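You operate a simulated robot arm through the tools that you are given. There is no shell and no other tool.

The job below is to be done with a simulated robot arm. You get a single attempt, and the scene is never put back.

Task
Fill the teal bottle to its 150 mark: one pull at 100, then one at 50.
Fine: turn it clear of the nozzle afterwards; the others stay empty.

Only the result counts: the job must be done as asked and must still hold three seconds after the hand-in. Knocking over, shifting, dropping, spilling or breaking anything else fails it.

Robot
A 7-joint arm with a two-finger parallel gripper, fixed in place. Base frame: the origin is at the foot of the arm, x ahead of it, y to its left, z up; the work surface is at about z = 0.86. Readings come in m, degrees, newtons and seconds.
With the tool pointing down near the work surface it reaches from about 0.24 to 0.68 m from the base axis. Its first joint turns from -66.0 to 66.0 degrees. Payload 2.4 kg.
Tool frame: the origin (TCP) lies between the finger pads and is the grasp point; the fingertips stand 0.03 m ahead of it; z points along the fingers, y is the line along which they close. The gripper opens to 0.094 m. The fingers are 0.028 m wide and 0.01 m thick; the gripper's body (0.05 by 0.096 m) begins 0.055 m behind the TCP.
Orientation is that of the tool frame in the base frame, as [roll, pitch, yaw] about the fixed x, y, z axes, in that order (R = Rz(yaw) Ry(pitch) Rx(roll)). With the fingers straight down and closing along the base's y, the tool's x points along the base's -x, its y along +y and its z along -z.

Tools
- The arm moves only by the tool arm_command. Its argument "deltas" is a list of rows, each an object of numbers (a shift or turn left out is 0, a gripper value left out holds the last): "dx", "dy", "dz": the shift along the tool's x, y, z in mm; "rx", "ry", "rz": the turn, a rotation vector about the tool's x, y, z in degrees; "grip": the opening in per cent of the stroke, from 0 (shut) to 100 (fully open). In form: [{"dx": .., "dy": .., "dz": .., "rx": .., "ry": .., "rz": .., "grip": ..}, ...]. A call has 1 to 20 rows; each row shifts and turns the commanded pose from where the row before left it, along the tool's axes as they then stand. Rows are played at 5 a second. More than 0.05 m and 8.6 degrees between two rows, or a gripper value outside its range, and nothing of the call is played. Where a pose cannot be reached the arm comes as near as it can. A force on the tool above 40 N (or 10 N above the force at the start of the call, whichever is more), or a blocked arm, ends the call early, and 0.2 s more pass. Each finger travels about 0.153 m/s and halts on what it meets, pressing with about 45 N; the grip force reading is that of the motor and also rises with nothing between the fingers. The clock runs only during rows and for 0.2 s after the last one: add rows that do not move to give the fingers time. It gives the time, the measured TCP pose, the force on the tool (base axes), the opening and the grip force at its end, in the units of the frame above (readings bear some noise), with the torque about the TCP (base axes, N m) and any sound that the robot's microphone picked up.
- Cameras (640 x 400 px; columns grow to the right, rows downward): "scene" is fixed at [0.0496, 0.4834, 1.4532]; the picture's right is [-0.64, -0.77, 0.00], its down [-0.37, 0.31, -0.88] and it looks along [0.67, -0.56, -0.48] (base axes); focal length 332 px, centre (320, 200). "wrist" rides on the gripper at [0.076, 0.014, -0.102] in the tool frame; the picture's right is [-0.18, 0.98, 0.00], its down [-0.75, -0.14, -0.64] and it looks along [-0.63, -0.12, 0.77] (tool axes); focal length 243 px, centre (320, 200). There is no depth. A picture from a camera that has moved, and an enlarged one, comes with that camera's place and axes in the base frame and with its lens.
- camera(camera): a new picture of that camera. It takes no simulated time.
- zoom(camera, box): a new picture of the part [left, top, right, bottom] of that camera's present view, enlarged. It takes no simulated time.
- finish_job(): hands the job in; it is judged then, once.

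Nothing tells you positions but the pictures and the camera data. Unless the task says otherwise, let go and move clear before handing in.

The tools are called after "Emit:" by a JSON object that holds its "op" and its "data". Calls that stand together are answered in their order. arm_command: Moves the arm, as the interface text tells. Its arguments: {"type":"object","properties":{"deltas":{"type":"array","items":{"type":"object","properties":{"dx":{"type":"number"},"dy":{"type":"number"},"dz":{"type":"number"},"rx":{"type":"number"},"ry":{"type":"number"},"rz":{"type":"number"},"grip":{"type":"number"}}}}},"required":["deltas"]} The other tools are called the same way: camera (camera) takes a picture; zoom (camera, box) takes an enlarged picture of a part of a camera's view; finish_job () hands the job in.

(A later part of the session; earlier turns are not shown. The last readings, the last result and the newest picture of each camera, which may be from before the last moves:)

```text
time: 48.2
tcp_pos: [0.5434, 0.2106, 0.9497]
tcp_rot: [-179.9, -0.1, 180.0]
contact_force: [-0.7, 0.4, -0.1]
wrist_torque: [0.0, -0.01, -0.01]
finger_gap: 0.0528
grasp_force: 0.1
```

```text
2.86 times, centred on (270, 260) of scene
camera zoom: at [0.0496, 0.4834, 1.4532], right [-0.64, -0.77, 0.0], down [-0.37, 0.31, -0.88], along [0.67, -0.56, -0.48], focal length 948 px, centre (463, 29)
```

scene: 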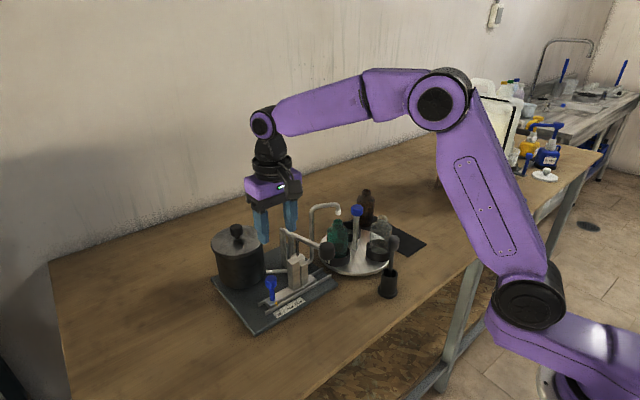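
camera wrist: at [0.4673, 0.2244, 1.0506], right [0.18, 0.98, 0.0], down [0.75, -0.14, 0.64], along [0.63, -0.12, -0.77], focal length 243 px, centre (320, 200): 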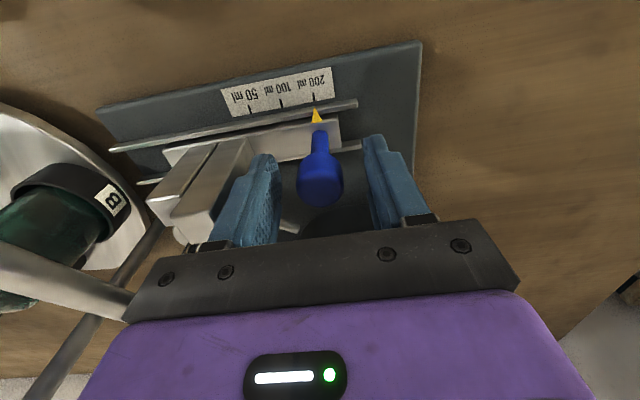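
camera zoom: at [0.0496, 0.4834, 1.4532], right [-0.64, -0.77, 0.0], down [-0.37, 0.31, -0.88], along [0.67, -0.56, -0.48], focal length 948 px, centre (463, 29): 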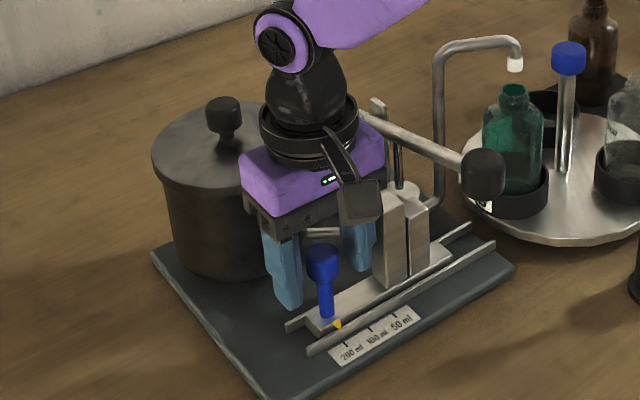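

The fingers surround the slider knob with clearance to the blocks. Closing now, then sliding 24 mm toward the 100 mark.

Emit:
{"op": "arm_command", "data": {"deltas": [{"grip": 0}, {"grip": 0}, {"grip": 0}, {}]}}

Emit:
{"op": "zoom", "data": {"camera": "wrist", "box": [220, 60, 380, 180]}}

```text
time: 49.2
tcp_pos: [0.5446, 0.2099, 0.9495]
tcp_rot: [-180.0, 0.0, 180.0]
contact_force: [0.3, -3.2, -3.7]
wrist_torque: [0.32, -0.23, 0.04]
finger_gap: 0.026
grasp_force: 44.8
```

```text
3.33 times, centred on (300, 120) of wrist
camera zoom: at [0.4673, 0.2242, 1.0507], right [0.18, 0.98, 0.0], down [0.75, -0.14, 0.64], along [0.63, -0.12, -0.77], focal length 809 px, centre (387, 467)
```

zoom: 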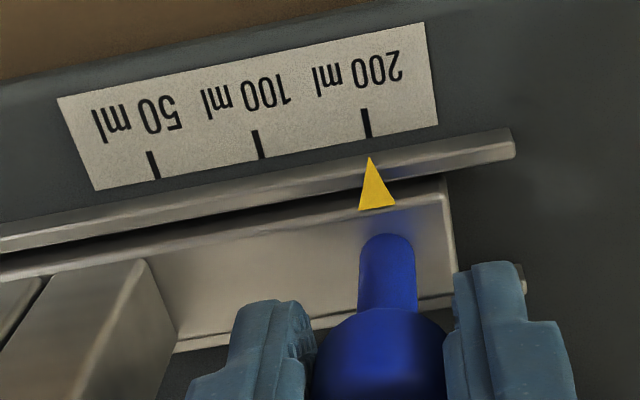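

Emit:
{"op": "arm_command", "data": {"deltas": [{"dy": -4}, {"dy": -4}, {"dy": -4}, {"dy": -4}, {"dy": -4}, {"dy": -4}, {}, {}]}}

Emit:
{"op": "zoom", "data": {"camera": "wrist", "box": [240, 60, 400, 180]}}

Emit:
{"op": "zoom", "data": {"camera": "scene", "box": [250, 270, 330, 330]}}

```text
time: 51.0
tcp_pos: [0.5441, 0.1863, 0.9488]
tcp_rot: [-179.9, -0.2, 179.9]
contact_force: [-0.1, 0.1, -26.2]
wrist_torque: [0.44, 0.43, -0.02]
finger_gap: 0.0256
grasp_force: 45.1
```

```text
3.33 times, centred on (320, 120) of wrist
camera zoom: at [0.4677, 0.2001, 1.051], right [0.19, 0.98, 0.0], down [0.76, -0.14, 0.64], along [0.63, -0.12, -0.77], focal length 809 px, centre (320, 467)
```

zoom: 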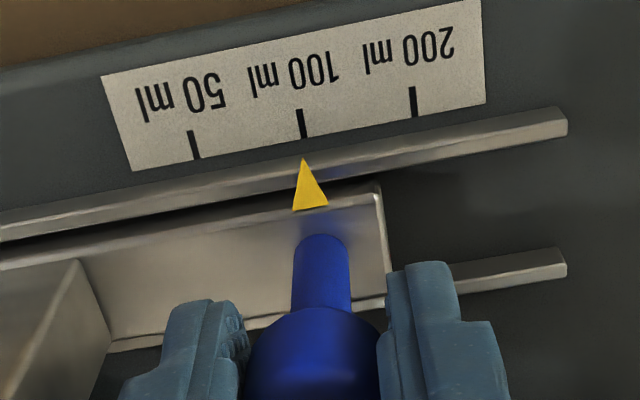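

```text
6.67 times, centred on (290, 300) of scene
camera zoom: at [0.0501, 0.4836, 1.4531], right [-0.64, -0.77, 0.0], down [-0.37, 0.31, -0.88], along [0.67, -0.56, -0.48], focal length 2212 px, centre (520, -467)
```

zoom: 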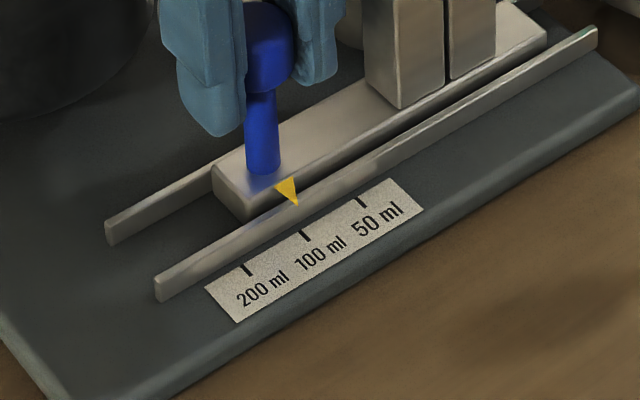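

The pointer is on the 100 mark. I'll release the slider, rise clear and verify the setting.

Emit:
{"op": "arm_command", "data": {"deltas": [{"grip": 54}, {"grip": 54}, {}, {"dz": -10}, {"dz": -15}, {"dz": -20}, {"dz": -20}, {"dz": -20}, {"dz": -20}, {}]}}

Emit:
{"op": "camera", "data": {"camera": "wrist"}}

Emit:
{"op": "zoom", "data": {"camera": "scene", "box": [250, 270, 330, 330]}}

Emit:
{"op": "zoom", "data": {"camera": "scene", "box": [260, 190, 360, 310]}}

```text
time: 53.2
tcp_pos: [0.5447, 0.1864, 1.0543]
tcp_rot: [180.0, 0.0, 180.0]
contact_force: [-0.2, -0.9, -0.3]
wrist_torque: [-0.02, 0.02, 0.0]
finger_gap: 0.0506
grasp_force: 0.1
```

```text
taken
camera wrist: at [0.4682, 0.2007, 1.1556], right [0.18, 0.98, 0.0], down [0.75, -0.14, 0.64], along [0.63, -0.12, -0.77], focal length 243 px, centre (320, 200)
```

wrist: 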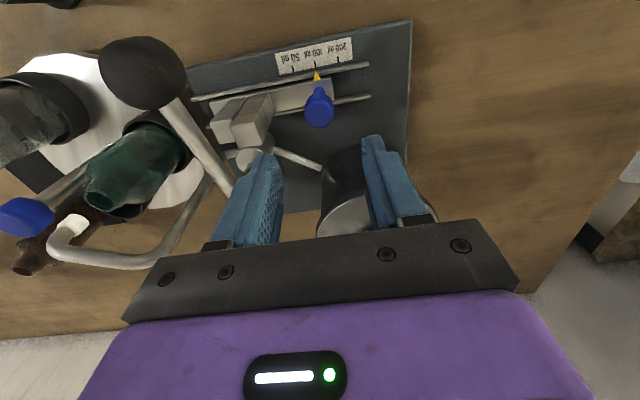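

```text
6.67 times, centred on (290, 300) of scene
camera zoom: at [0.0496, 0.4834, 1.4532], right [-0.64, -0.77, 0.0], down [-0.37, 0.31, -0.88], along [0.67, -0.56, -0.48], focal length 2212 px, centre (520, -467)
```

zoom: 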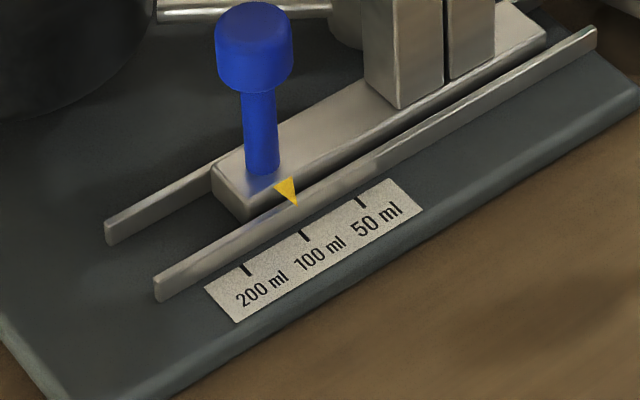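

```text
3.33 times, centred on (310, 250) of scene
camera zoom: at [0.0496, 0.4834, 1.4532], right [-0.64, -0.77, 0.0], down [-0.37, 0.31, -0.88], along [0.67, -0.56, -0.48], focal length 1106 px, centre (353, 33)
```

zoom: 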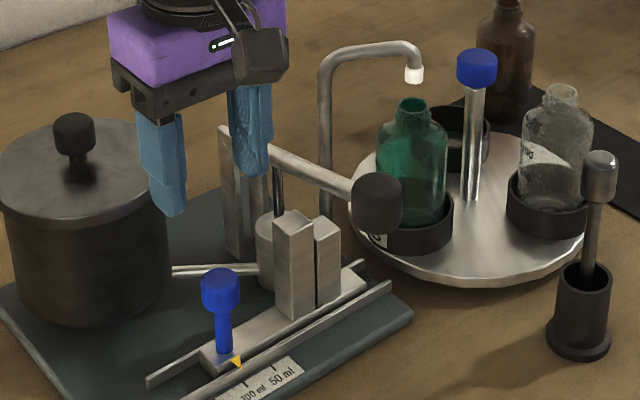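

The slider holds at 100. The lever handle triangulates to about (0.482, 0.1035, 1.013). I'll rise and move back a bit for a clear look at the lever, pivot and blocks.

Emit:
{"op": "arm_command", "data": {"deltas": [{"dz": -20}, {"dz": -25}, {"dz": -25}, {"dx": 15, "dy": -10}, {"dx": 15, "dy": -10}, {"dx": 15, "dy": -10}, {"dx": 15, "dy": -10}, {"dx": 15, "dy": -10}, {"dx": 15, "dy": -10}, {"dx": 15, "dy": -10}, {"dx": 15, "dy": -10}, {}]}}

Emit:
{"op": "camera", "data": {"camera": "wrist"}}

Emit:
{"op": "zoom", "data": {"camera": "wrist", "box": [250, 80, 390, 240]}}

Emit:
{"op": "zoom", "data": {"camera": "scene", "box": [275, 215, 345, 285]}}

```text
time: 55.8
tcp_pos: [0.4228, 0.105, 1.1257]
tcp_rot: [-179.9, 0.1, -180.0]
contact_force: [0.7, -0.4, -0.1]
wrist_torque: [0.01, -0.01, -0.01]
finger_gap: 0.0509
grasp_force: 0.1
```

```text
taken
camera wrist: at [0.3472, 0.1193, 1.2268], right [0.18, 0.98, 0.0], down [0.75, -0.14, 0.64], along [0.63, -0.12, -0.77], focal length 243 px, centre (320, 200)
```

wrist: 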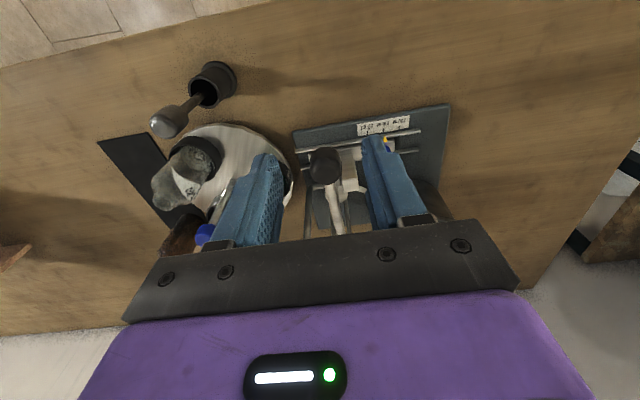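

```text
2.50 times, centred on (320, 160) of wrist
camera zoom: at [0.3472, 0.1193, 1.2268], right [0.18, 0.98, 0.0], down [0.75, -0.14, 0.64], along [0.63, -0.12, -0.77], focal length 606 px, centre (320, 300)
```

zoom: 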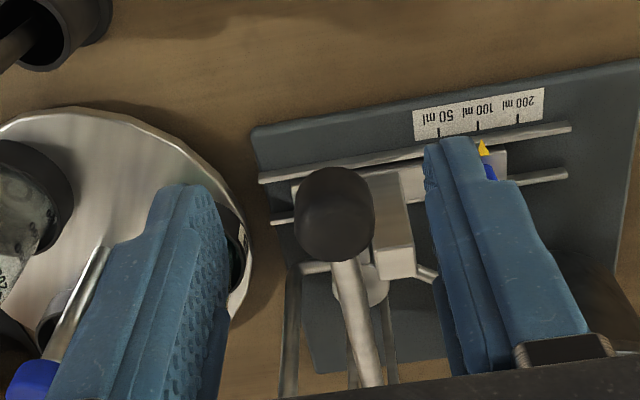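

```text
5.71 times, centred on (310, 250) of scene
camera zoom: at [0.0496, 0.4834, 1.4532], right [-0.64, -0.77, 0.0], down [-0.37, 0.31, -0.88], along [0.67, -0.56, -0.48], focal length 1896 px, centre (377, -86)
```

zoom: 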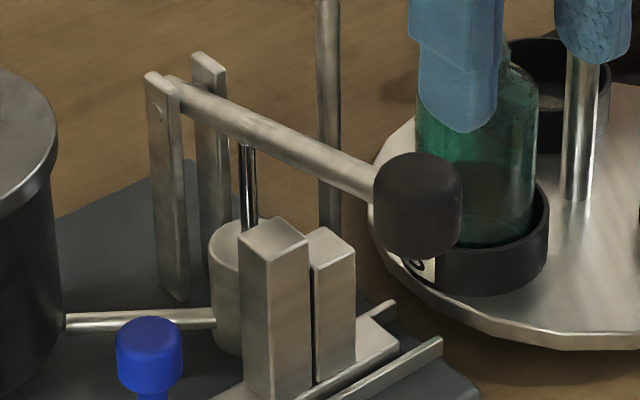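

The handle is a round knob about 33 mm across at about (0.483, 0.1015, 1.010) on a lever pivoting at about x=0.647. The 100 block (lower one) is under the lever. I'll move above the handle and check alignment.

Emit:
{"op": "arm_command", "data": {"deltas": [{"dx": -12, "dy": -0.7}, {"dx": -12, "dy": -0.7}, {"dx": -12, "dy": -0.7}, {"dx": -12, "dy": -0.7}, {"dx": -12, "dy": -0.7}, {}, {"dz": 10}, {"dz": 10}, {"dz": 10}, {"dz": 5}, {}]}}

Emit:
{"op": "zoom", "data": {"camera": "wrist", "box": [250, 70, 390, 230]}}

Emit:
{"op": "zoom", "data": {"camera": "scene", "box": [275, 175, 375, 285]}}

```text
time: 58.2
tcp_pos: [0.485, 0.1019, 1.089]
tcp_rot: [180.0, 0.1, -180.0]
contact_force: [0.6, 0.5, -0.6]
wrist_torque: [-0.01, 0.01, 0.04]
finger_gap: 0.0509
grasp_force: 0.2
```

```text
2.50 times, centred on (320, 150) of wrist
camera zoom: at [0.4081, 0.1168, 1.1914], right [0.18, 0.98, 0.0], down [0.75, -0.14, 0.64], along [0.63, -0.12, -0.77], focal length 606 px, centre (320, 325)
```

zoom: 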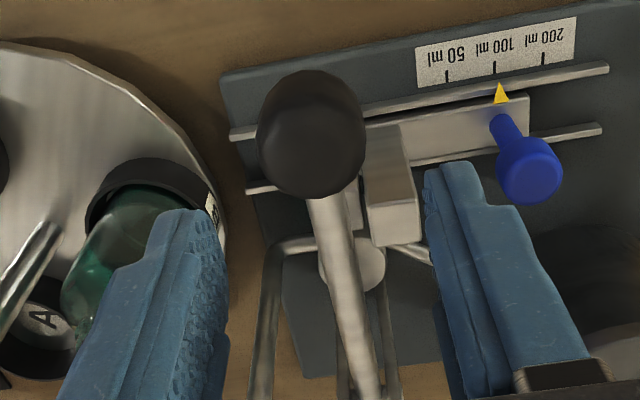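

```text
3.64 times, centred on (325, 230) of scene
camera zoom: at [0.0496, 0.4834, 1.4532], right [-0.64, -0.77, 0.0], down [-0.37, 0.31, -0.88], along [0.67, -0.56, -0.48], focal length 1206 px, centre (302, 91)
```

zoom: 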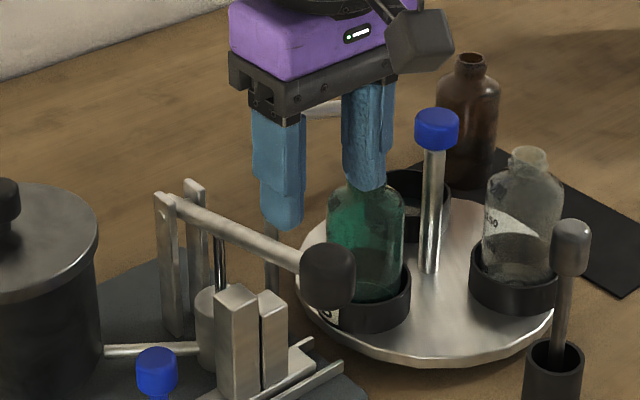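

The handle is about 2 mm to the −y side of the tool axis. I'll correct that, descend around it and close.

Emit:
{"op": "arm_command", "data": {"deltas": [{"dx": 1, "dy": -2.1}, {}, {"dz": 12}, {"dz": 12}, {"dz": 12}, {"dz": 12}, {"dz": 12}, {"dz": 12}, {"dz": 8}, {}]}}

Emit:
{"op": "camera", "data": {"camera": "wrist"}}

Emit:
{"op": "zoom", "data": {"camera": "scene", "box": [275, 175, 375, 285]}}

```text
time: 60.4
tcp_pos: [0.4832, 0.1012, 1.011]
tcp_rot: [180.0, 0.0, 180.0]
contact_force: [0.1, -0.5, -0.8]
wrist_torque: [0.01, 0.01, 0.02]
finger_gap: 0.0509
grasp_force: 0.1
```

```text
taken
camera wrist: at [0.4058, 0.1152, 1.1122], right [0.18, 0.98, 0.0], down [0.75, -0.14, 0.64], along [0.63, -0.12, -0.77], focal length 243 px, centre (320, 200)
```

wrist: 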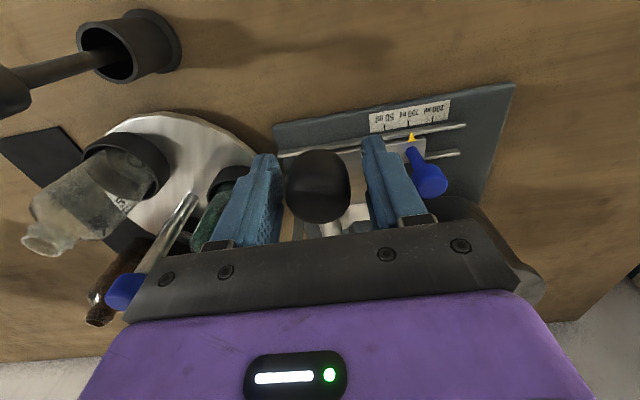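

```text
3.64 times, centred on (325, 230) of scene
camera zoom: at [0.0496, 0.4834, 1.4532], right [-0.64, -0.77, 0.0], down [-0.37, 0.31, -0.88], along [0.67, -0.56, -0.48], focal length 1206 px, centre (302, 91)
```

zoom: 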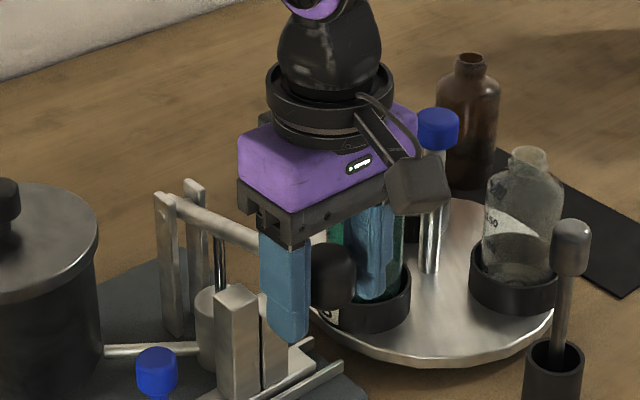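

The handle sits between the fingers at TCP height. Closing on it.

Emit:
{"op": "arm_command", "data": {"deltas": [{"grip": 0}, {"grip": 0}, {"grip": 0}, {}]}}

Emit:
{"op": "camera", "data": {"camera": "wrist"}}

Emit:
{"op": "zoom", "data": {"camera": "scene", "box": [275, 175, 375, 285]}}

```text
time: 61.4
tcp_pos: [0.4824, 0.1, 1.0112]
tcp_rot: [-179.9, 0.0, 179.9]
contact_force: [0.8, -8.6, -3.1]
wrist_torque: [-0.09, 0.06, -0.05]
finger_gap: 0.0335
grasp_force: 44.6
```

```text
taken
camera wrist: at [0.4059, 0.1144, 1.1123], right [0.19, 0.98, 0.0], down [0.75, -0.14, 0.64], along [0.63, -0.12, -0.77], focal length 243 px, centre (320, 200)
```

wrist: 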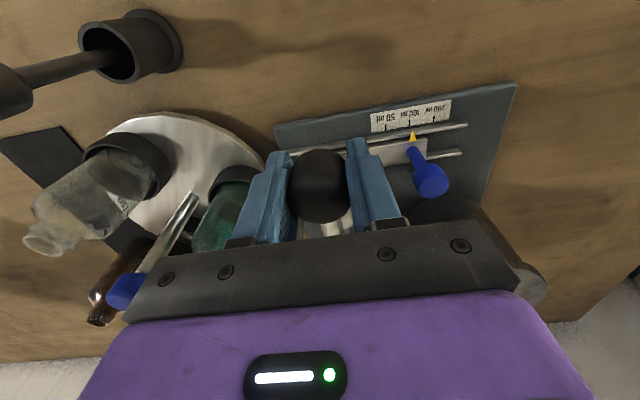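

```text
3.64 times, centred on (325, 230) of scene
camera zoom: at [0.0497, 0.4831, 1.4533], right [-0.64, -0.77, 0.0], down [-0.37, 0.31, -0.88], along [0.67, -0.56, -0.48], focal length 1206 px, centre (302, 91)
```

zoom: 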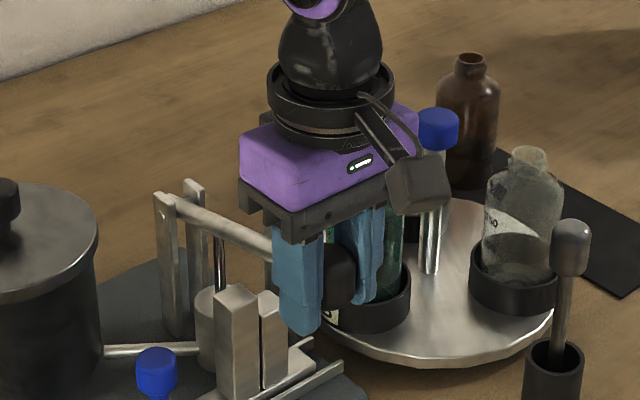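

Gripped at 33.5 mm. I'll start the stroke with the first 10 mm downward to check that the lever follows and how stiff it is.

Emit:
{"op": "arm_command", "data": {"deltas": [{"dy": -0.5}, {"dz": 3, "dx": 0.5}, {"dz": 4, "dx": 0.6}, {"dz": 4, "dx": 0.5}, {}]}}

Emit:
{"op": "zoom", "data": {"camera": "scene", "box": [275, 175, 375, 285]}}

```text
time: 62.6
tcp_pos: [0.4828, 0.1003, 0.9995]
tcp_rot: [-180.0, 0.1, 180.0]
contact_force: [-4.8, -6.9, 9.3]
wrist_torque: [0.02, -1.21, -0.01]
finger_gap: 0.0332
grasp_force: 45.3
```

```text
3.64 times, centred on (325, 230) of scene
camera zoom: at [0.0493, 0.4832, 1.4533], right [-0.64, -0.77, 0.0], down [-0.37, 0.31, -0.88], along [0.67, -0.56, -0.48], focal length 1206 px, centre (302, 91)
```

zoom: 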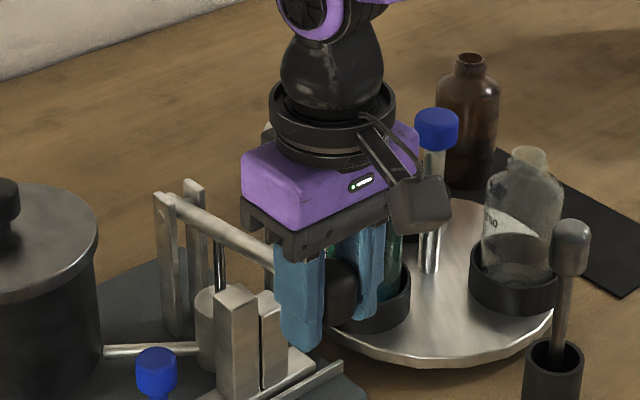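

The lever follows with about 9 N. I'll continue the stroke down toward the stop.

Emit:
{"op": "arm_command", "data": {"deltas": [{"dz": 4, "dx": 0.4}, {"dz": 4, "dx": 0.35}, {"dz": 4, "dx": 0.25}, {"dz": 4, "dx": 0.2}, {"dz": 4, "dx": 0.1}, {"dz": 4}, {"dz": 4, "dx": -0.1}, {"dz": 4, "dx": -0.2}, {"dz": 4, "dx": -0.25}, {}]}}

Emit:
{"op": "zoom", "data": {"camera": "scene", "box": [275, 175, 375, 285]}}

```text
time: 64.8
tcp_pos: [0.4809, 0.0992, 0.9644]
tcp_rot: [180.0, 0.0, -180.0]
contact_force: [1.0, -0.3, 8.3]
wrist_torque: [0.0, -1.19, -0.01]
finger_gap: 0.0332
grasp_force: 45.3
```

```text
3.64 times, centred on (325, 230) of scene
camera zoom: at [0.0495, 0.4834, 1.4532], right [-0.64, -0.77, 0.0], down [-0.37, 0.31, -0.88], along [0.67, -0.56, -0.48], focal length 1206 px, centre (302, 91)
```

zoom: 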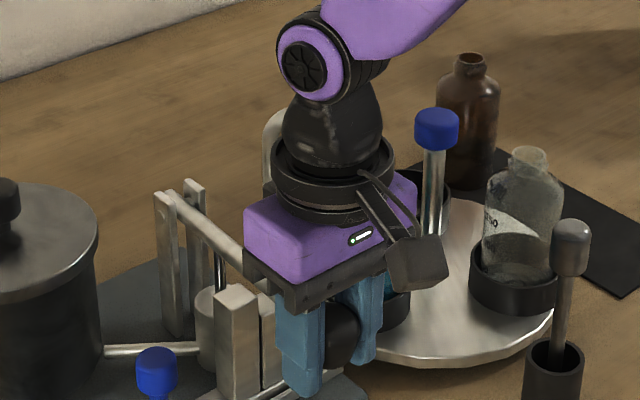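

Still following smoothly. I'll continue in finer steps until I feel the stop.

Emit:
{"op": "arm_command", "data": {"deltas": [{"dz": 2, "dx": -0.15}, {"dz": 2, "dx": -0.15}, {"dz": 2, "dx": -0.2}, {"dz": 2, "dx": -0.2}, {"dz": 2, "dx": -0.25}, {"dz": 2, "dx": -0.3}, {"dz": 1.5, "dx": -0.3}, {"dz": 1.5, "dx": -0.3}, {}]}}

Emit:
{"op": "zoom", "data": {"camera": "scene", "box": [275, 175, 375, 285]}}

Emit:
{"op": "camera", "data": {"camera": "wrist"}}

```text
time: 66.8
tcp_pos: [0.482, 0.0997, 0.9483]
tcp_rot: [180.0, 0.0, 179.9]
contact_force: [-1.3, -0.4, 8.2]
wrist_torque: [0.02, -1.14, 0.04]
finger_gap: 0.0332
grasp_force: 45.0
```

```text
3.64 times, centred on (325, 230) of scene
camera zoom: at [0.0494, 0.4834, 1.4532], right [-0.64, -0.77, 0.0], down [-0.37, 0.31, -0.88], along [0.67, -0.56, -0.48], focal length 1206 px, centre (302, 91)
```

zoom: 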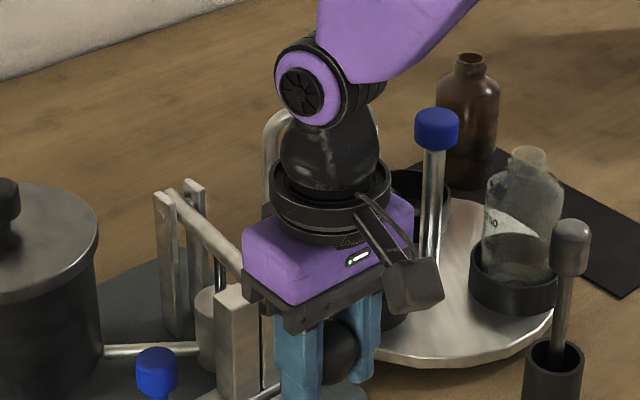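

```text
taken
camera wrist: at [0.4056, 0.1142, 1.0493], right [0.18, 0.98, 0.0], down [0.75, -0.14, 0.64], along [0.63, -0.12, -0.77], focal length 243 px, centre (320, 200)
```

wrist: 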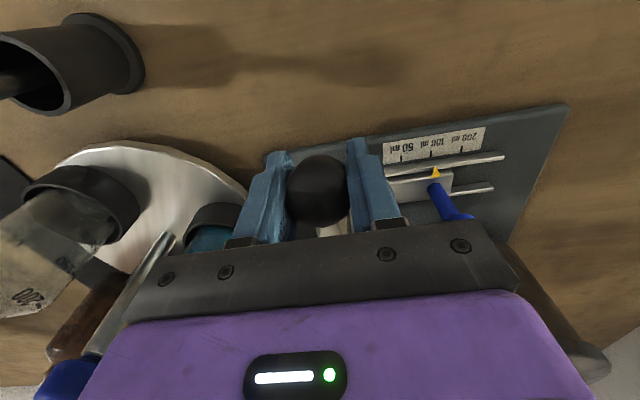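

No stop felt yet (about 8 N). Continuing in small steps.

Emit:
{"op": "arm_command", "data": {"deltas": [{"dz": 1.5, "dx": -0.3}, {"dz": 1.5, "dx": -0.3}, {"dz": 1.5, "dx": -0.3}, {"dz": 1.5, "dx": -0.3}, {"dz": 1.5, "dx": -0.3}, {"dz": 1.5, "dx": -0.35}, {}]}}

Emit:
{"op": "zoom", "data": {"camera": "scene", "box": [275, 175, 375, 285]}}

```text
time: 68.4
tcp_pos: [0.4839, 0.0997, 0.9393]
tcp_rot: [180.0, 0.0, -180.0]
contact_force: [-11.5, -6.9, 30.1]
wrist_torque: [0.03, 0.07, 0.02]
finger_gap: 0.0333
grasp_force: 45.3
```

```text
3.64 times, centred on (325, 230) of scene
camera zoom: at [0.0488, 0.4831, 1.4533], right [-0.64, -0.77, 0.0], down [-0.37, 0.31, -0.88], along [0.67, -0.56, -0.48], focal length 1206 px, centre (302, 91)
```

zoom: 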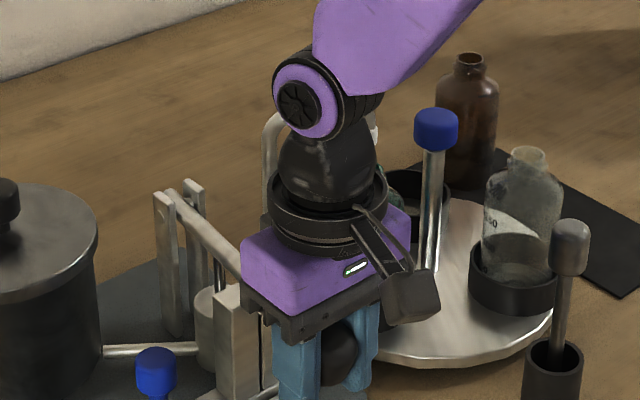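

The force jumped to 30 N at z≈0.939, so the lever is on the 100 stop. I'll hold briefly to let it dispense fully.

Emit:
{"op": "arm_command", "data": {"deltas": [{"dz": 0.4}, {}, {}, {}, {}, {}]}}

Emit:
{"op": "camera", "data": {"camera": "scene"}}

Emit:
{"op": "camera", "data": {"camera": "wrist"}}

```text
time: 69.8
tcp_pos: [0.4842, 0.1, 0.9389]
tcp_rot: [-180.0, -0.2, 180.0]
contact_force: [-15.6, -5.9, 30.4]
wrist_torque: [0.06, -0.12, 0.0]
finger_gap: 0.0335
grasp_force: 45.3
```

```text
taken
```

scene: 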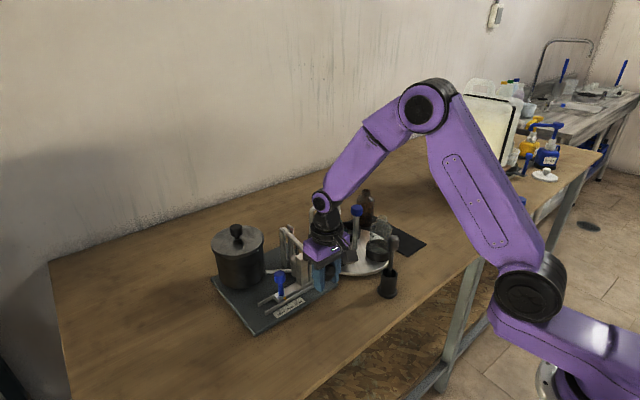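

```text
taken
camera wrist: at [0.4069, 0.1142, 1.0408], right [0.18, 0.98, 0.0], down [0.75, -0.14, 0.64], along [0.63, -0.12, -0.77], focal length 243 px, centre (320, 200)
```

wrist: 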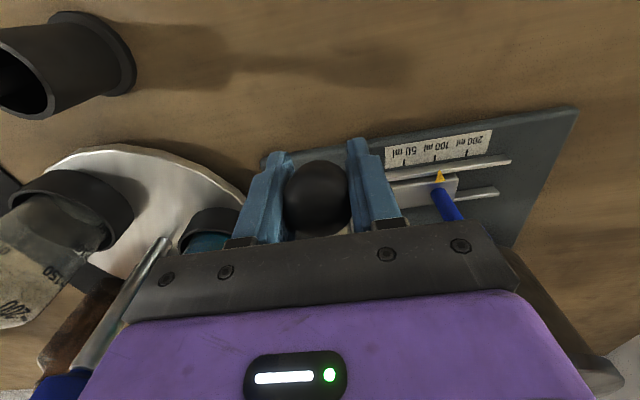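

Now I'll bring the handle back up along the same arc, stopping just short of the top.

Emit:
{"op": "arm_command", "data": {"deltas": [{"dz": -2, "dx": 0.5}, {"dz": -4, "dx": 0.7}, {"dz": -4, "dx": 0.6}, {"dz": -4, "dx": 0.5}, {"dz": -4, "dx": 0.4}, {"dz": -4, "dx": 0.3}, {"dz": -4, "dx": 0.25}, {"dz": -4, "dx": 0.15}, {"dz": -4, "dx": 0.05}, {"dz": -4, "dx": -0.05}, {"dz": -4, "dx": -0.15}, {"dz": -4, "dx": -0.25}, {"dz": -4, "dx": -0.3}, {"dz": -4, "dx": -0.4}, {"dz": -4, "dx": -0.5}, {"dz": -4, "dx": -0.6}, {"dz": -4, "dx": -0.6}, {}]}}

Emit:
{"op": "zoom", "data": {"camera": "scene", "box": [275, 175, 375, 285]}}

```text
time: 73.6
tcp_pos: [0.4823, 0.1003, 1.0029]
tcp_rot: [-180.0, -0.2, 179.9]
contact_force: [2.9, 1.0, -31.5]
wrist_torque: [-0.03, -0.01, -0.02]
finger_gap: 0.0332
grasp_force: 44.7
```

```text
3.64 times, centred on (325, 230) of scene
camera zoom: at [0.0502, 0.4835, 1.4531], right [-0.64, -0.77, 0.0], down [-0.37, 0.31, -0.88], along [0.67, -0.56, -0.48], focal length 1206 px, centre (302, 91)
```

zoom: 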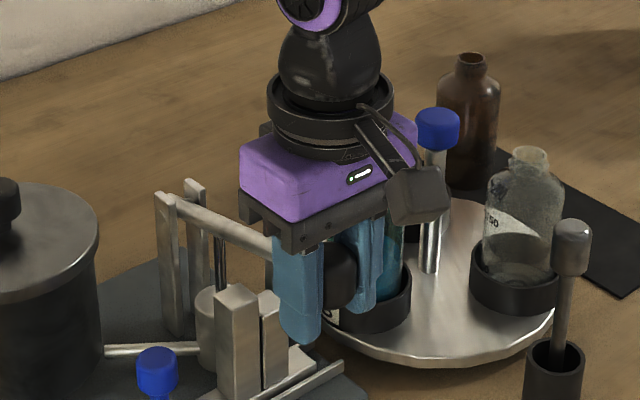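

The lever is back at its upper limit. I'll relax the pull by a millimetre, release and rise to inspect the bottle.

Emit:
{"op": "arm_command", "data": {"deltas": [{"dz": 1}, {}, {"grip": 56}, {"grip": 56}, {}, {"dz": -10}, {"dz": -15}, {"dz": -20}, {"dz": -20}, {"dz": -20}, {"dz": -20}, {}]}}

Emit:
{"op": "camera", "data": {"camera": "wrist"}}

Emit:
{"op": "zoom", "data": {"camera": "scene", "box": [265, 175, 385, 295]}}

Emit:
{"op": "zoom", "data": {"camera": "scene", "box": [320, 200, 370, 280]}}

```text
time: 76.2
tcp_pos: [0.4842, 0.0984, 1.1083]
tcp_rot: [179.9, 0.1, 179.9]
contact_force: [-0.1, 0.4, 0.5]
wrist_torque: [0.01, 0.01, 0.01]
finger_gap: 0.0526
grasp_force: 0.0
```

```text
taken
camera wrist: at [0.407, 0.1127, 1.2097], right [0.18, 0.98, 0.0], down [0.75, -0.14, 0.64], along [0.63, -0.12, -0.77], focal length 243 px, centre (320, 200)
```

wrist: 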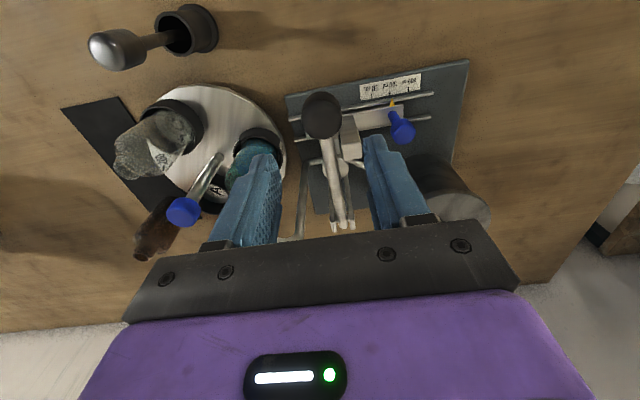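

```text
3.33 times, centred on (325, 235) of scene
camera zoom: at [0.0496, 0.4834, 1.4532], right [-0.64, -0.77, 0.0], down [-0.37, 0.31, -0.88], along [0.67, -0.56, -0.48], focal length 1106 px, centre (303, 83)
```

zoom: 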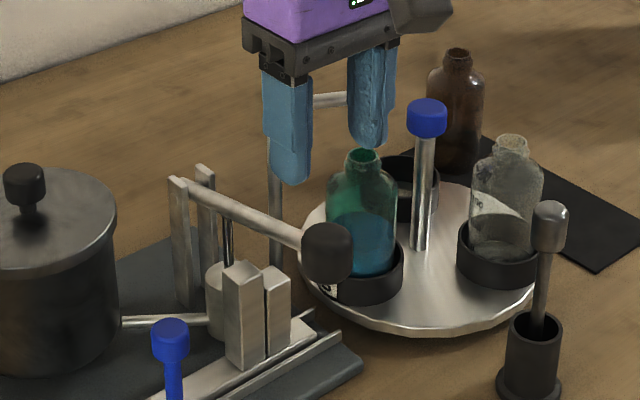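

```text
5.00 times, centred on (345, 240) of scene
camera zoom: at [0.0496, 0.4834, 1.4532], right [-0.64, -0.77, 0.0], down [-0.37, 0.31, -0.88], along [0.67, -0.56, -0.48], focal length 1659 px, centre (195, 0)
```

zoom: 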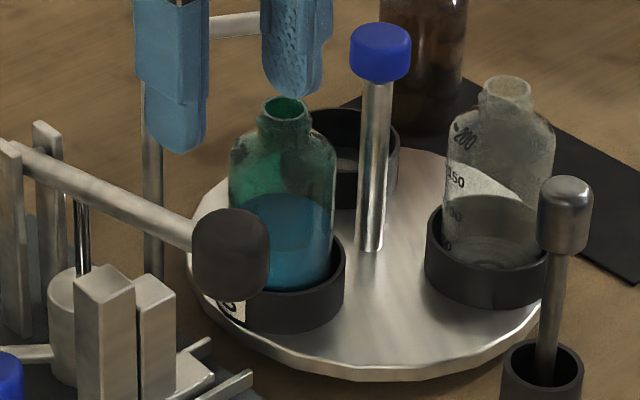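

The bottle has received liquid. I'll zoom in on the level relative to its marks before the second stroke.

Emit:
{"op": "zoom", "data": {"camera": "scene", "box": [336, 215, 366, 265]}}

Emit:
{"op": "zoom", "data": {"camera": "scene", "box": [376, 210, 410, 262]}}

Emit:
{"op": "zoom", "data": {"camera": "wrist", "box": [210, 100, 300, 220]}}

```text
8.00 times, centred on (351, 240) of scene
camera zoom: at [0.0496, 0.4834, 1.4532], right [-0.64, -0.77, 0.0], down [-0.37, 0.31, -0.88], along [0.67, -0.56, -0.48], focal length 2654 px, centre (72, -120)
```

zoom: 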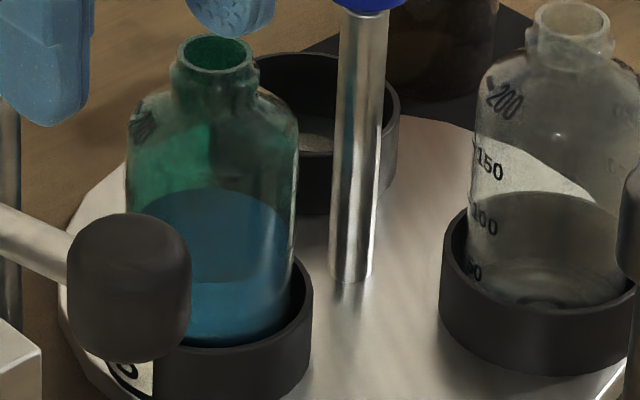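

```text
7.69 times, centred on (393, 236) of scene
camera zoom: at [0.0496, 0.4834, 1.4532], right [-0.64, -0.77, 0.0], down [-0.37, 0.31, -0.88], along [0.67, -0.56, -0.48], focal length 2552 px, centre (-242, -77)
```

zoom: 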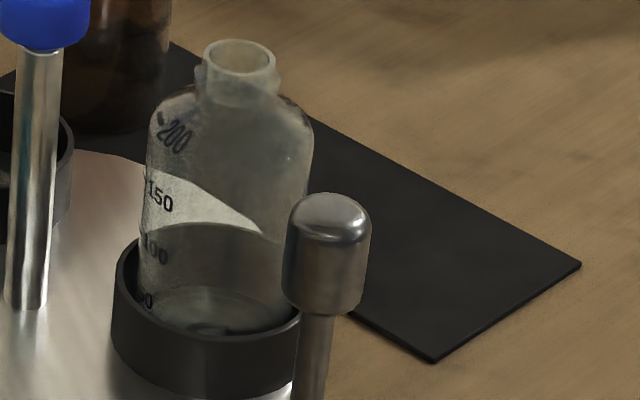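

```text
3.33 times, centred on (255, 160) of wrist
camera zoom: at [0.407, 0.1127, 1.2097], right [0.18, 0.98, 0.0], down [0.75, -0.14, 0.64], along [0.63, -0.12, -0.77], focal length 809 px, centre (537, 333)
```

zoom: 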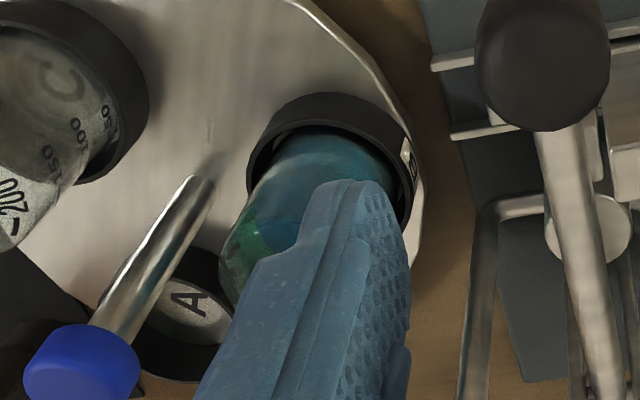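

The liquid level sits right at the 100 mark and the lever is back up. Next I'll return over the slider knob for the 50 setting.

Emit:
{"op": "arm_command", "data": {"deltas": [{"dx": -10, "dy": 14.6}, {"dx": -10, "dy": 14.6}, {"dx": -10, "dy": 14.6}, {"dx": -10, "dy": 14.6}, {"dx": -10, "dy": 14.6}, {"dx": -10, "dy": 14.6}, {}, {"dz": 15}, {"dz": 15}, {"dz": 15}, {"dz": 15}, {}]}}

Emit:
{"op": "camera", "data": {"camera": "wrist"}}

Emit:
{"op": "zoom", "data": {"camera": "wrist", "box": [270, 70, 370, 190]}}

```text
time: 78.8
tcp_pos: [0.5446, 0.1854, 1.0489]
tcp_rot: [-179.9, -0.1, 179.9]
contact_force: [0.7, -0.6, 0.7]
wrist_torque: [0.0, -0.03, 0.02]
finger_gap: 0.0525
grasp_force: 0.0
```

```text
taken
camera wrist: at [0.4676, 0.2005, 1.1496], right [0.18, 0.98, 0.0], down [0.75, -0.14, 0.64], along [0.63, -0.12, -0.77], focal length 243 px, centre (320, 200)
```

wrist: 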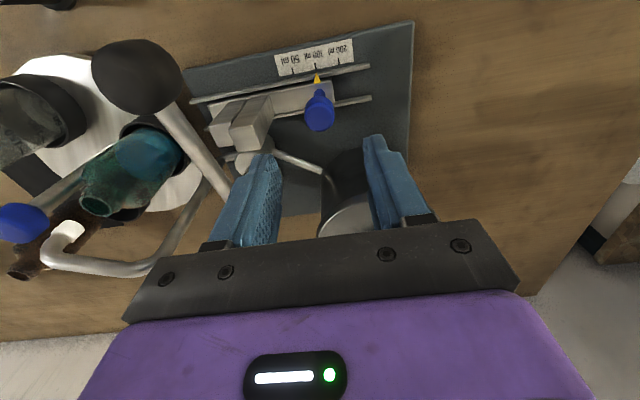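

```text
3.33 times, centred on (320, 130) of wrist
camera zoom: at [0.4676, 0.2005, 1.1496], right [0.18, 0.98, 0.0], down [0.75, -0.14, 0.64], along [0.63, -0.12, -0.77], focal length 809 px, centre (320, 433)
```

zoom: 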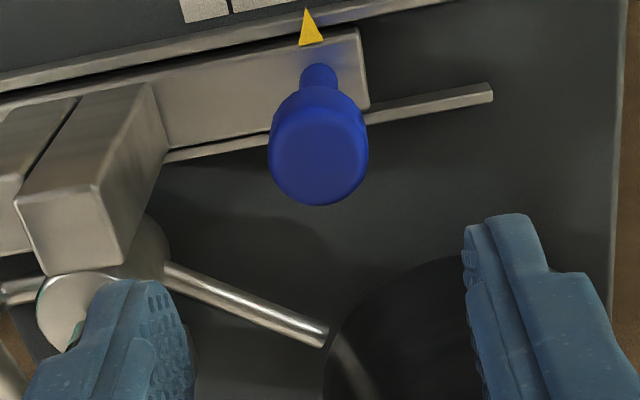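

Aligned over the knob again. I'll descend, gripping slightly higher this time for more clearance to the lever, and close.

Emit:
{"op": "arm_command", "data": {"deltas": [{"dz": 13}, {"dz": 13}, {"dz": 13}, {"dz": 13}, {"dz": 13}, {"dz": 12}, {"dz": 10}, {"dz": 6}, {}, {"grip": 0}, {"grip": 0}, {"grip": 0}, {}]}}

Emit:
{"op": "camera", "data": {"camera": "wrist"}}

Emit:
{"op": "zoom", "data": {"camera": "scene", "box": [220, 190, 350, 330]}}

```text
time: 81.6
tcp_pos: [0.5457, 0.187, 0.956]
tcp_rot: [179.9, 0.0, 180.0]
contact_force: [-0.3, -1.5, -3.8]
wrist_torque: [0.34, -0.28, -0.05]
finger_gap: 0.0258
grasp_force: 44.9
```

```text
taken
camera wrist: at [0.4682, 0.201, 1.0572], right [0.18, 0.98, 0.0], down [0.75, -0.14, 0.64], along [0.63, -0.12, -0.77], focal length 243 px, centre (320, 200)
```

wrist: 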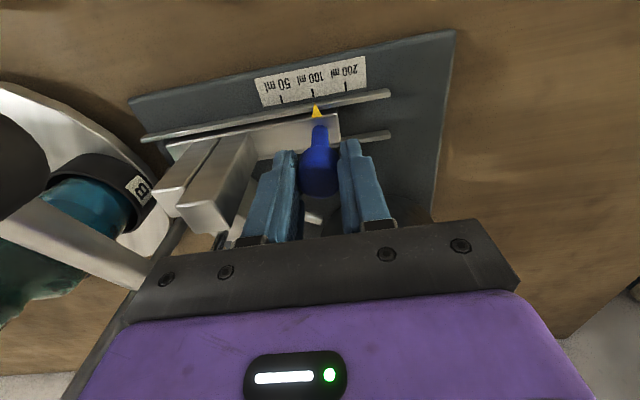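

```text
2.86 times, centred on (285, 260) of scene
camera zoom: at [0.0497, 0.4833, 1.4532], right [-0.64, -0.77, 0.0], down [-0.37, 0.31, -0.88], along [0.67, -0.56, -0.48], focal length 948 px, centre (420, 29)
```

zoom: 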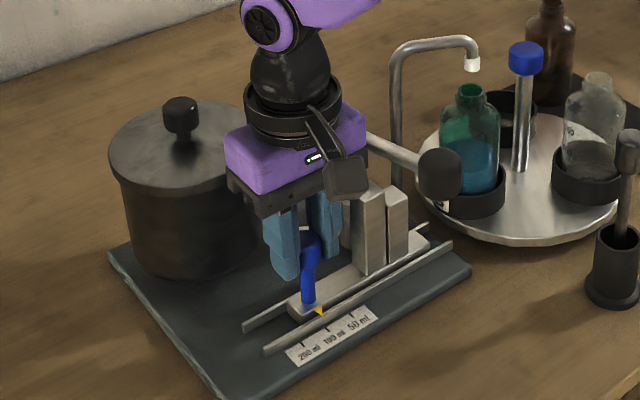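

Gripped again. The gripper body will come to within about 7 mm of the lever rod at the 50 mark, so I'll slide 16 mm first and check.

Emit:
{"op": "arm_command", "data": {"deltas": [{"dy": -4}, {"dy": -4}, {"dy": -4}, {"dy": -4}, {}]}}

Emit:
{"op": "camera", "data": {"camera": "wrist"}}

Emit:
{"op": "zoom", "data": {"camera": "scene", "box": [250, 190, 350, 330]}}

```text
time: 82.8
tcp_pos: [0.5452, 0.1694, 0.9563]
tcp_rot: [-180.0, -0.1, 180.0]
contact_force: [0.2, 1.5, -7.2]
wrist_torque: [0.31, -1.09, 0.11]
finger_gap: 0.0258
grasp_force: 45.1
```

```text
taken
camera wrist: at [0.4682, 0.1852, 1.0573], right [0.18, 0.98, 0.0], down [0.75, -0.14, 0.64], along [0.63, -0.12, -0.77], focal length 243 px, centre (320, 200)
```

wrist: 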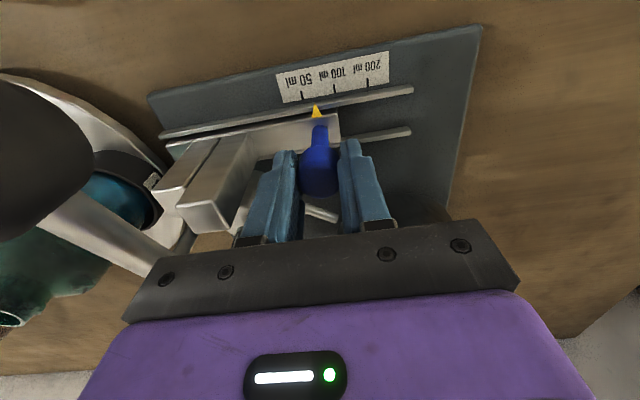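

```text
2.86 times, centred on (300, 260) of scene
camera zoom: at [0.0497, 0.4834, 1.4532], right [-0.64, -0.77, 0.0], down [-0.37, 0.31, -0.88], along [0.67, -0.56, -0.48], focal length 948 px, centre (377, 29)
```

zoom: 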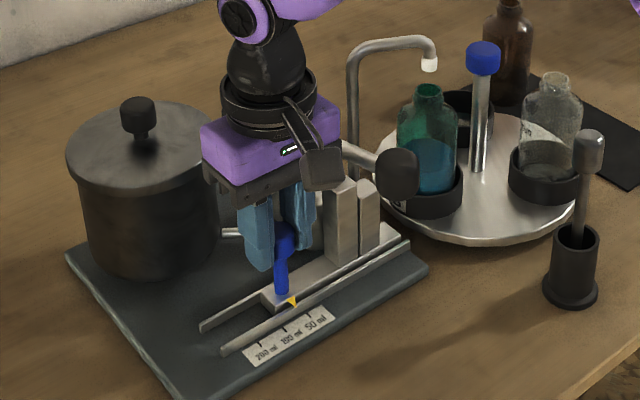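

No contact with the lever so far. I'll do the remaining 8.3 mm in small steps.

Emit:
{"op": "arm_command", "data": {"deltas": [{"dy": -2}, {"dy": -2}, {"dy": -2}, {"dy": -2}, {"dy": -0.3}, {}, {}]}}

Emit:
{"op": "zoom", "data": {"camera": "wrist", "box": [240, 50, 400, 170]}}

Emit:
{"op": "zoom", "data": {"camera": "scene", "box": [250, 270, 330, 330]}}

Emit:
{"op": "zoom", "data": {"camera": "scene", "box": [250, 190, 350, 330]}}

```text
time: 84.4
tcp_pos: [0.5462, 0.1622, 0.9562]
tcp_rot: [180.0, 0.0, -179.9]
contact_force: [9.1, -0.9, 6.4]
wrist_torque: [-0.31, 0.97, -0.04]
finger_gap: 0.0257
grasp_force: 45.3
```

```text
3.33 times, centred on (320, 110) of wrist
camera zoom: at [0.468, 0.1766, 1.0571], right [0.18, 0.98, 0.0], down [0.75, -0.14, 0.64], along [0.63, -0.12, -0.77], focal length 809 px, centre (320, 500)
```

zoom: 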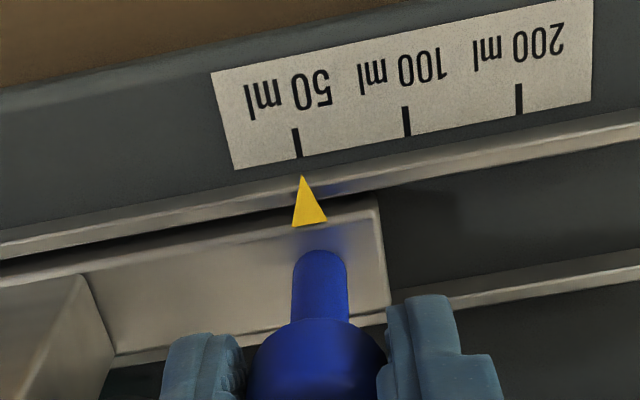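

```text
6.67 times, centred on (290, 300) of scene
camera zoom: at [0.0498, 0.4833, 1.4532], right [-0.64, -0.77, 0.0], down [-0.37, 0.31, -0.88], along [0.67, -0.56, -0.48], focal length 2212 px, centre (520, -467)
```

zoom: 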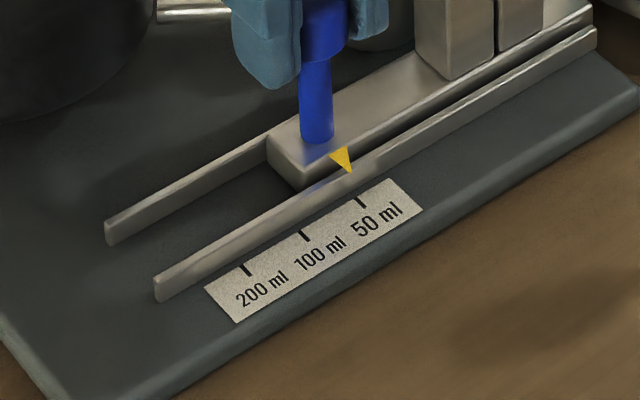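

```text
2.86 times, centred on (300, 260) of scene
camera zoom: at [0.0498, 0.4833, 1.4532], right [-0.64, -0.77, 0.0], down [-0.37, 0.31, -0.88], along [0.67, -0.56, -0.48], focal length 948 px, centre (377, 29)
```

zoom: 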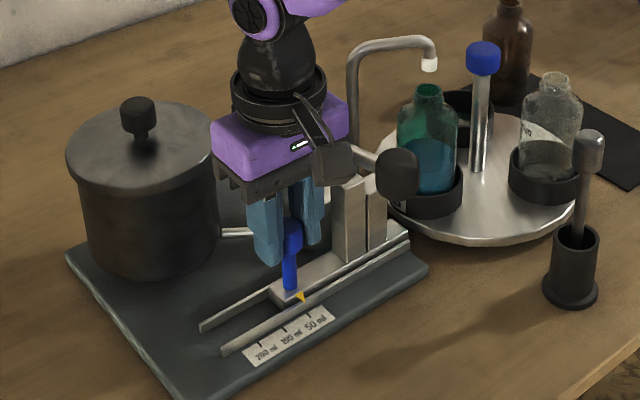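

The pointer is about 0.6 mm short of the 50 tick. I'll nudge that much further, then release and rise.

Emit:
{"op": "arm_command", "data": {"deltas": [{"dy": -0.6}, {}, {}]}}

Emit:
{"op": "zoom", "data": {"camera": "wrist", "box": [240, 50, 400, 170]}}

Emit:
{"op": "zoom", "data": {"camera": "scene", "box": [250, 270, 330, 330]}}

```text
time: 85.2
tcp_pos: [0.5458, 0.1628, 0.9548]
tcp_rot: [-179.9, 0.1, -180.0]
contact_force: [12.0, 0.5, 2.7]
wrist_torque: [-0.2, 0.18, 0.0]
finger_gap: 0.0256
grasp_force: 45.1
```

```text
3.33 times, centred on (320, 110) of wrist
camera zoom: at [0.4679, 0.1764, 1.0571], right [0.18, 0.98, 0.0], down [0.75, -0.14, 0.64], along [0.63, -0.12, -0.77], focal length 809 px, centre (320, 500)
```

zoom: 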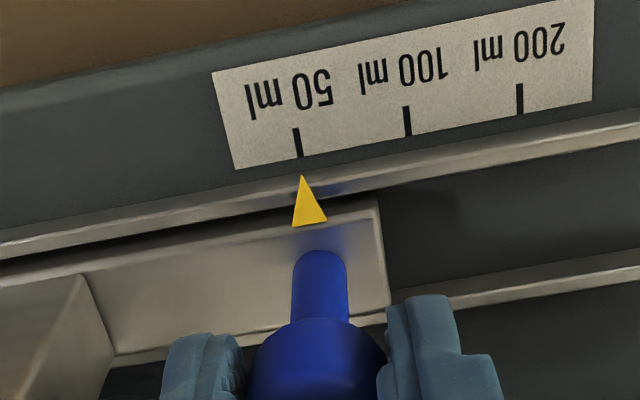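

```text
6.67 times, centred on (290, 300) of scene
camera zoom: at [0.0499, 0.4834, 1.4532], right [-0.64, -0.77, 0.0], down [-0.37, 0.31, -0.88], along [0.67, -0.56, -0.48], focal length 2212 px, centre (520, -467)
```

zoom: 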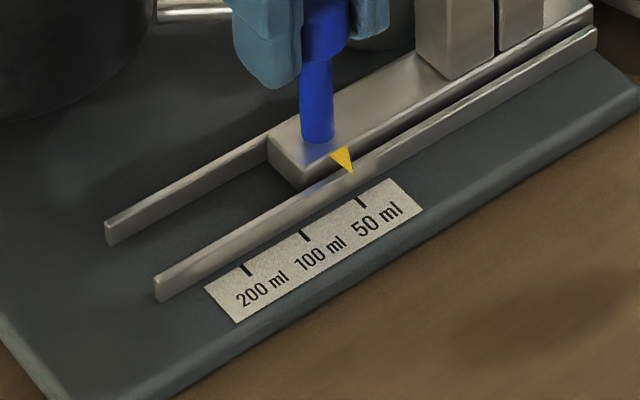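

The pointer now reads the 50 mark and the taller block is under the lever. Releasing and rising.

Emit:
{"op": "arm_command", "data": {"deltas": [{"grip": 52}, {"grip": 52}, {}, {"dz": -10}, {"dz": -15}, {"dz": -20}, {"dz": -20}, {"dz": -20}, {"dz": -20}, {"dz": -20}, {"dz": -20}, {}]}}

Emit:
{"op": "zoom", "data": {"camera": "scene", "box": [250, 190, 350, 330]}}

Emit:
{"op": "zoom", "data": {"camera": "scene", "box": [275, 215, 345, 285]}}

Emit:
{"op": "zoom", "data": {"camera": "scene", "box": [250, 270, 330, 330]}}

```text
time: 87.8
tcp_pos: [0.5442, 0.1623, 1.1001]
tcp_rot: [-180.0, 0.1, -179.9]
contact_force: [0.8, -0.7, 0.2]
wrist_torque: [0.0, 0.0, 0.01]
finger_gap: 0.0488
grasp_force: 0.2
```

```text
2.86 times, centred on (300, 260) of scene
camera zoom: at [0.0496, 0.4834, 1.4532], right [-0.64, -0.77, 0.0], down [-0.37, 0.31, -0.88], along [0.67, -0.56, -0.48], focal length 948 px, centre (377, 29)
```

zoom: 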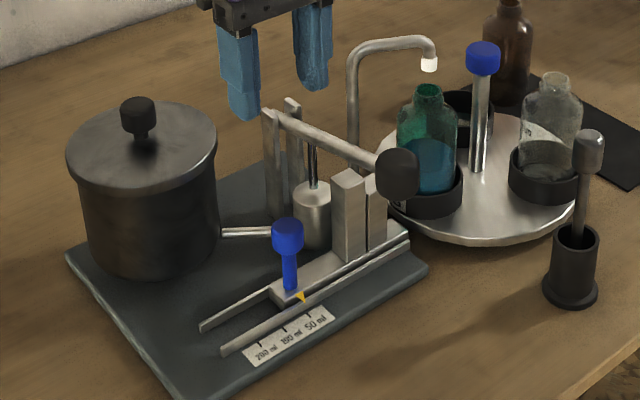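

```text
5.71 times, centred on (310, 250) of scene
camera zoom: at [0.0496, 0.4834, 1.4532], right [-0.64, -0.77, 0.0], down [-0.37, 0.31, -0.88], along [0.67, -0.56, -0.48], focal length 1896 px, centre (377, -86)
```

zoom: 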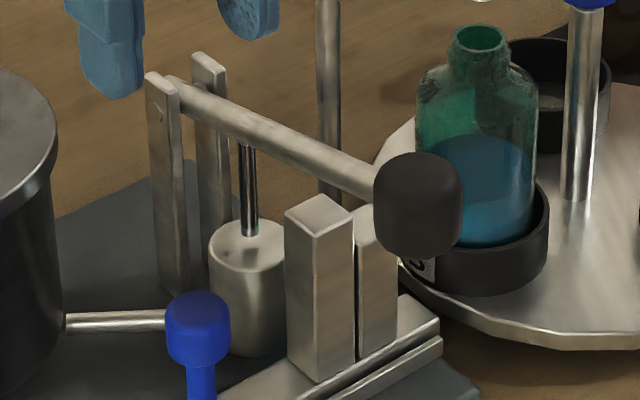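

```text
6.67 times, centred on (290, 300) of scene
camera zoom: at [0.0496, 0.4834, 1.4532], right [-0.64, -0.77, 0.0], down [-0.37, 0.31, -0.88], along [0.67, -0.56, -0.48], focal length 2212 px, centre (520, -467)
```

zoom: 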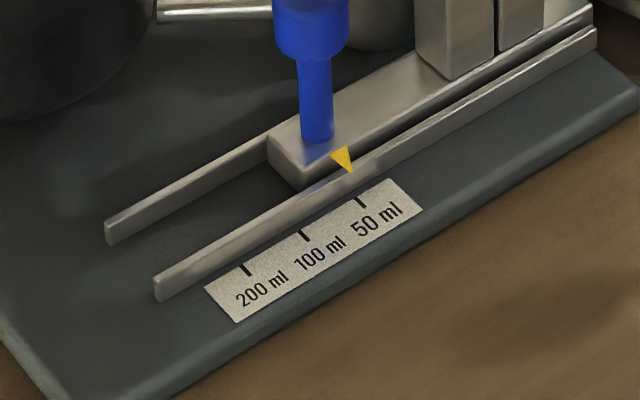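

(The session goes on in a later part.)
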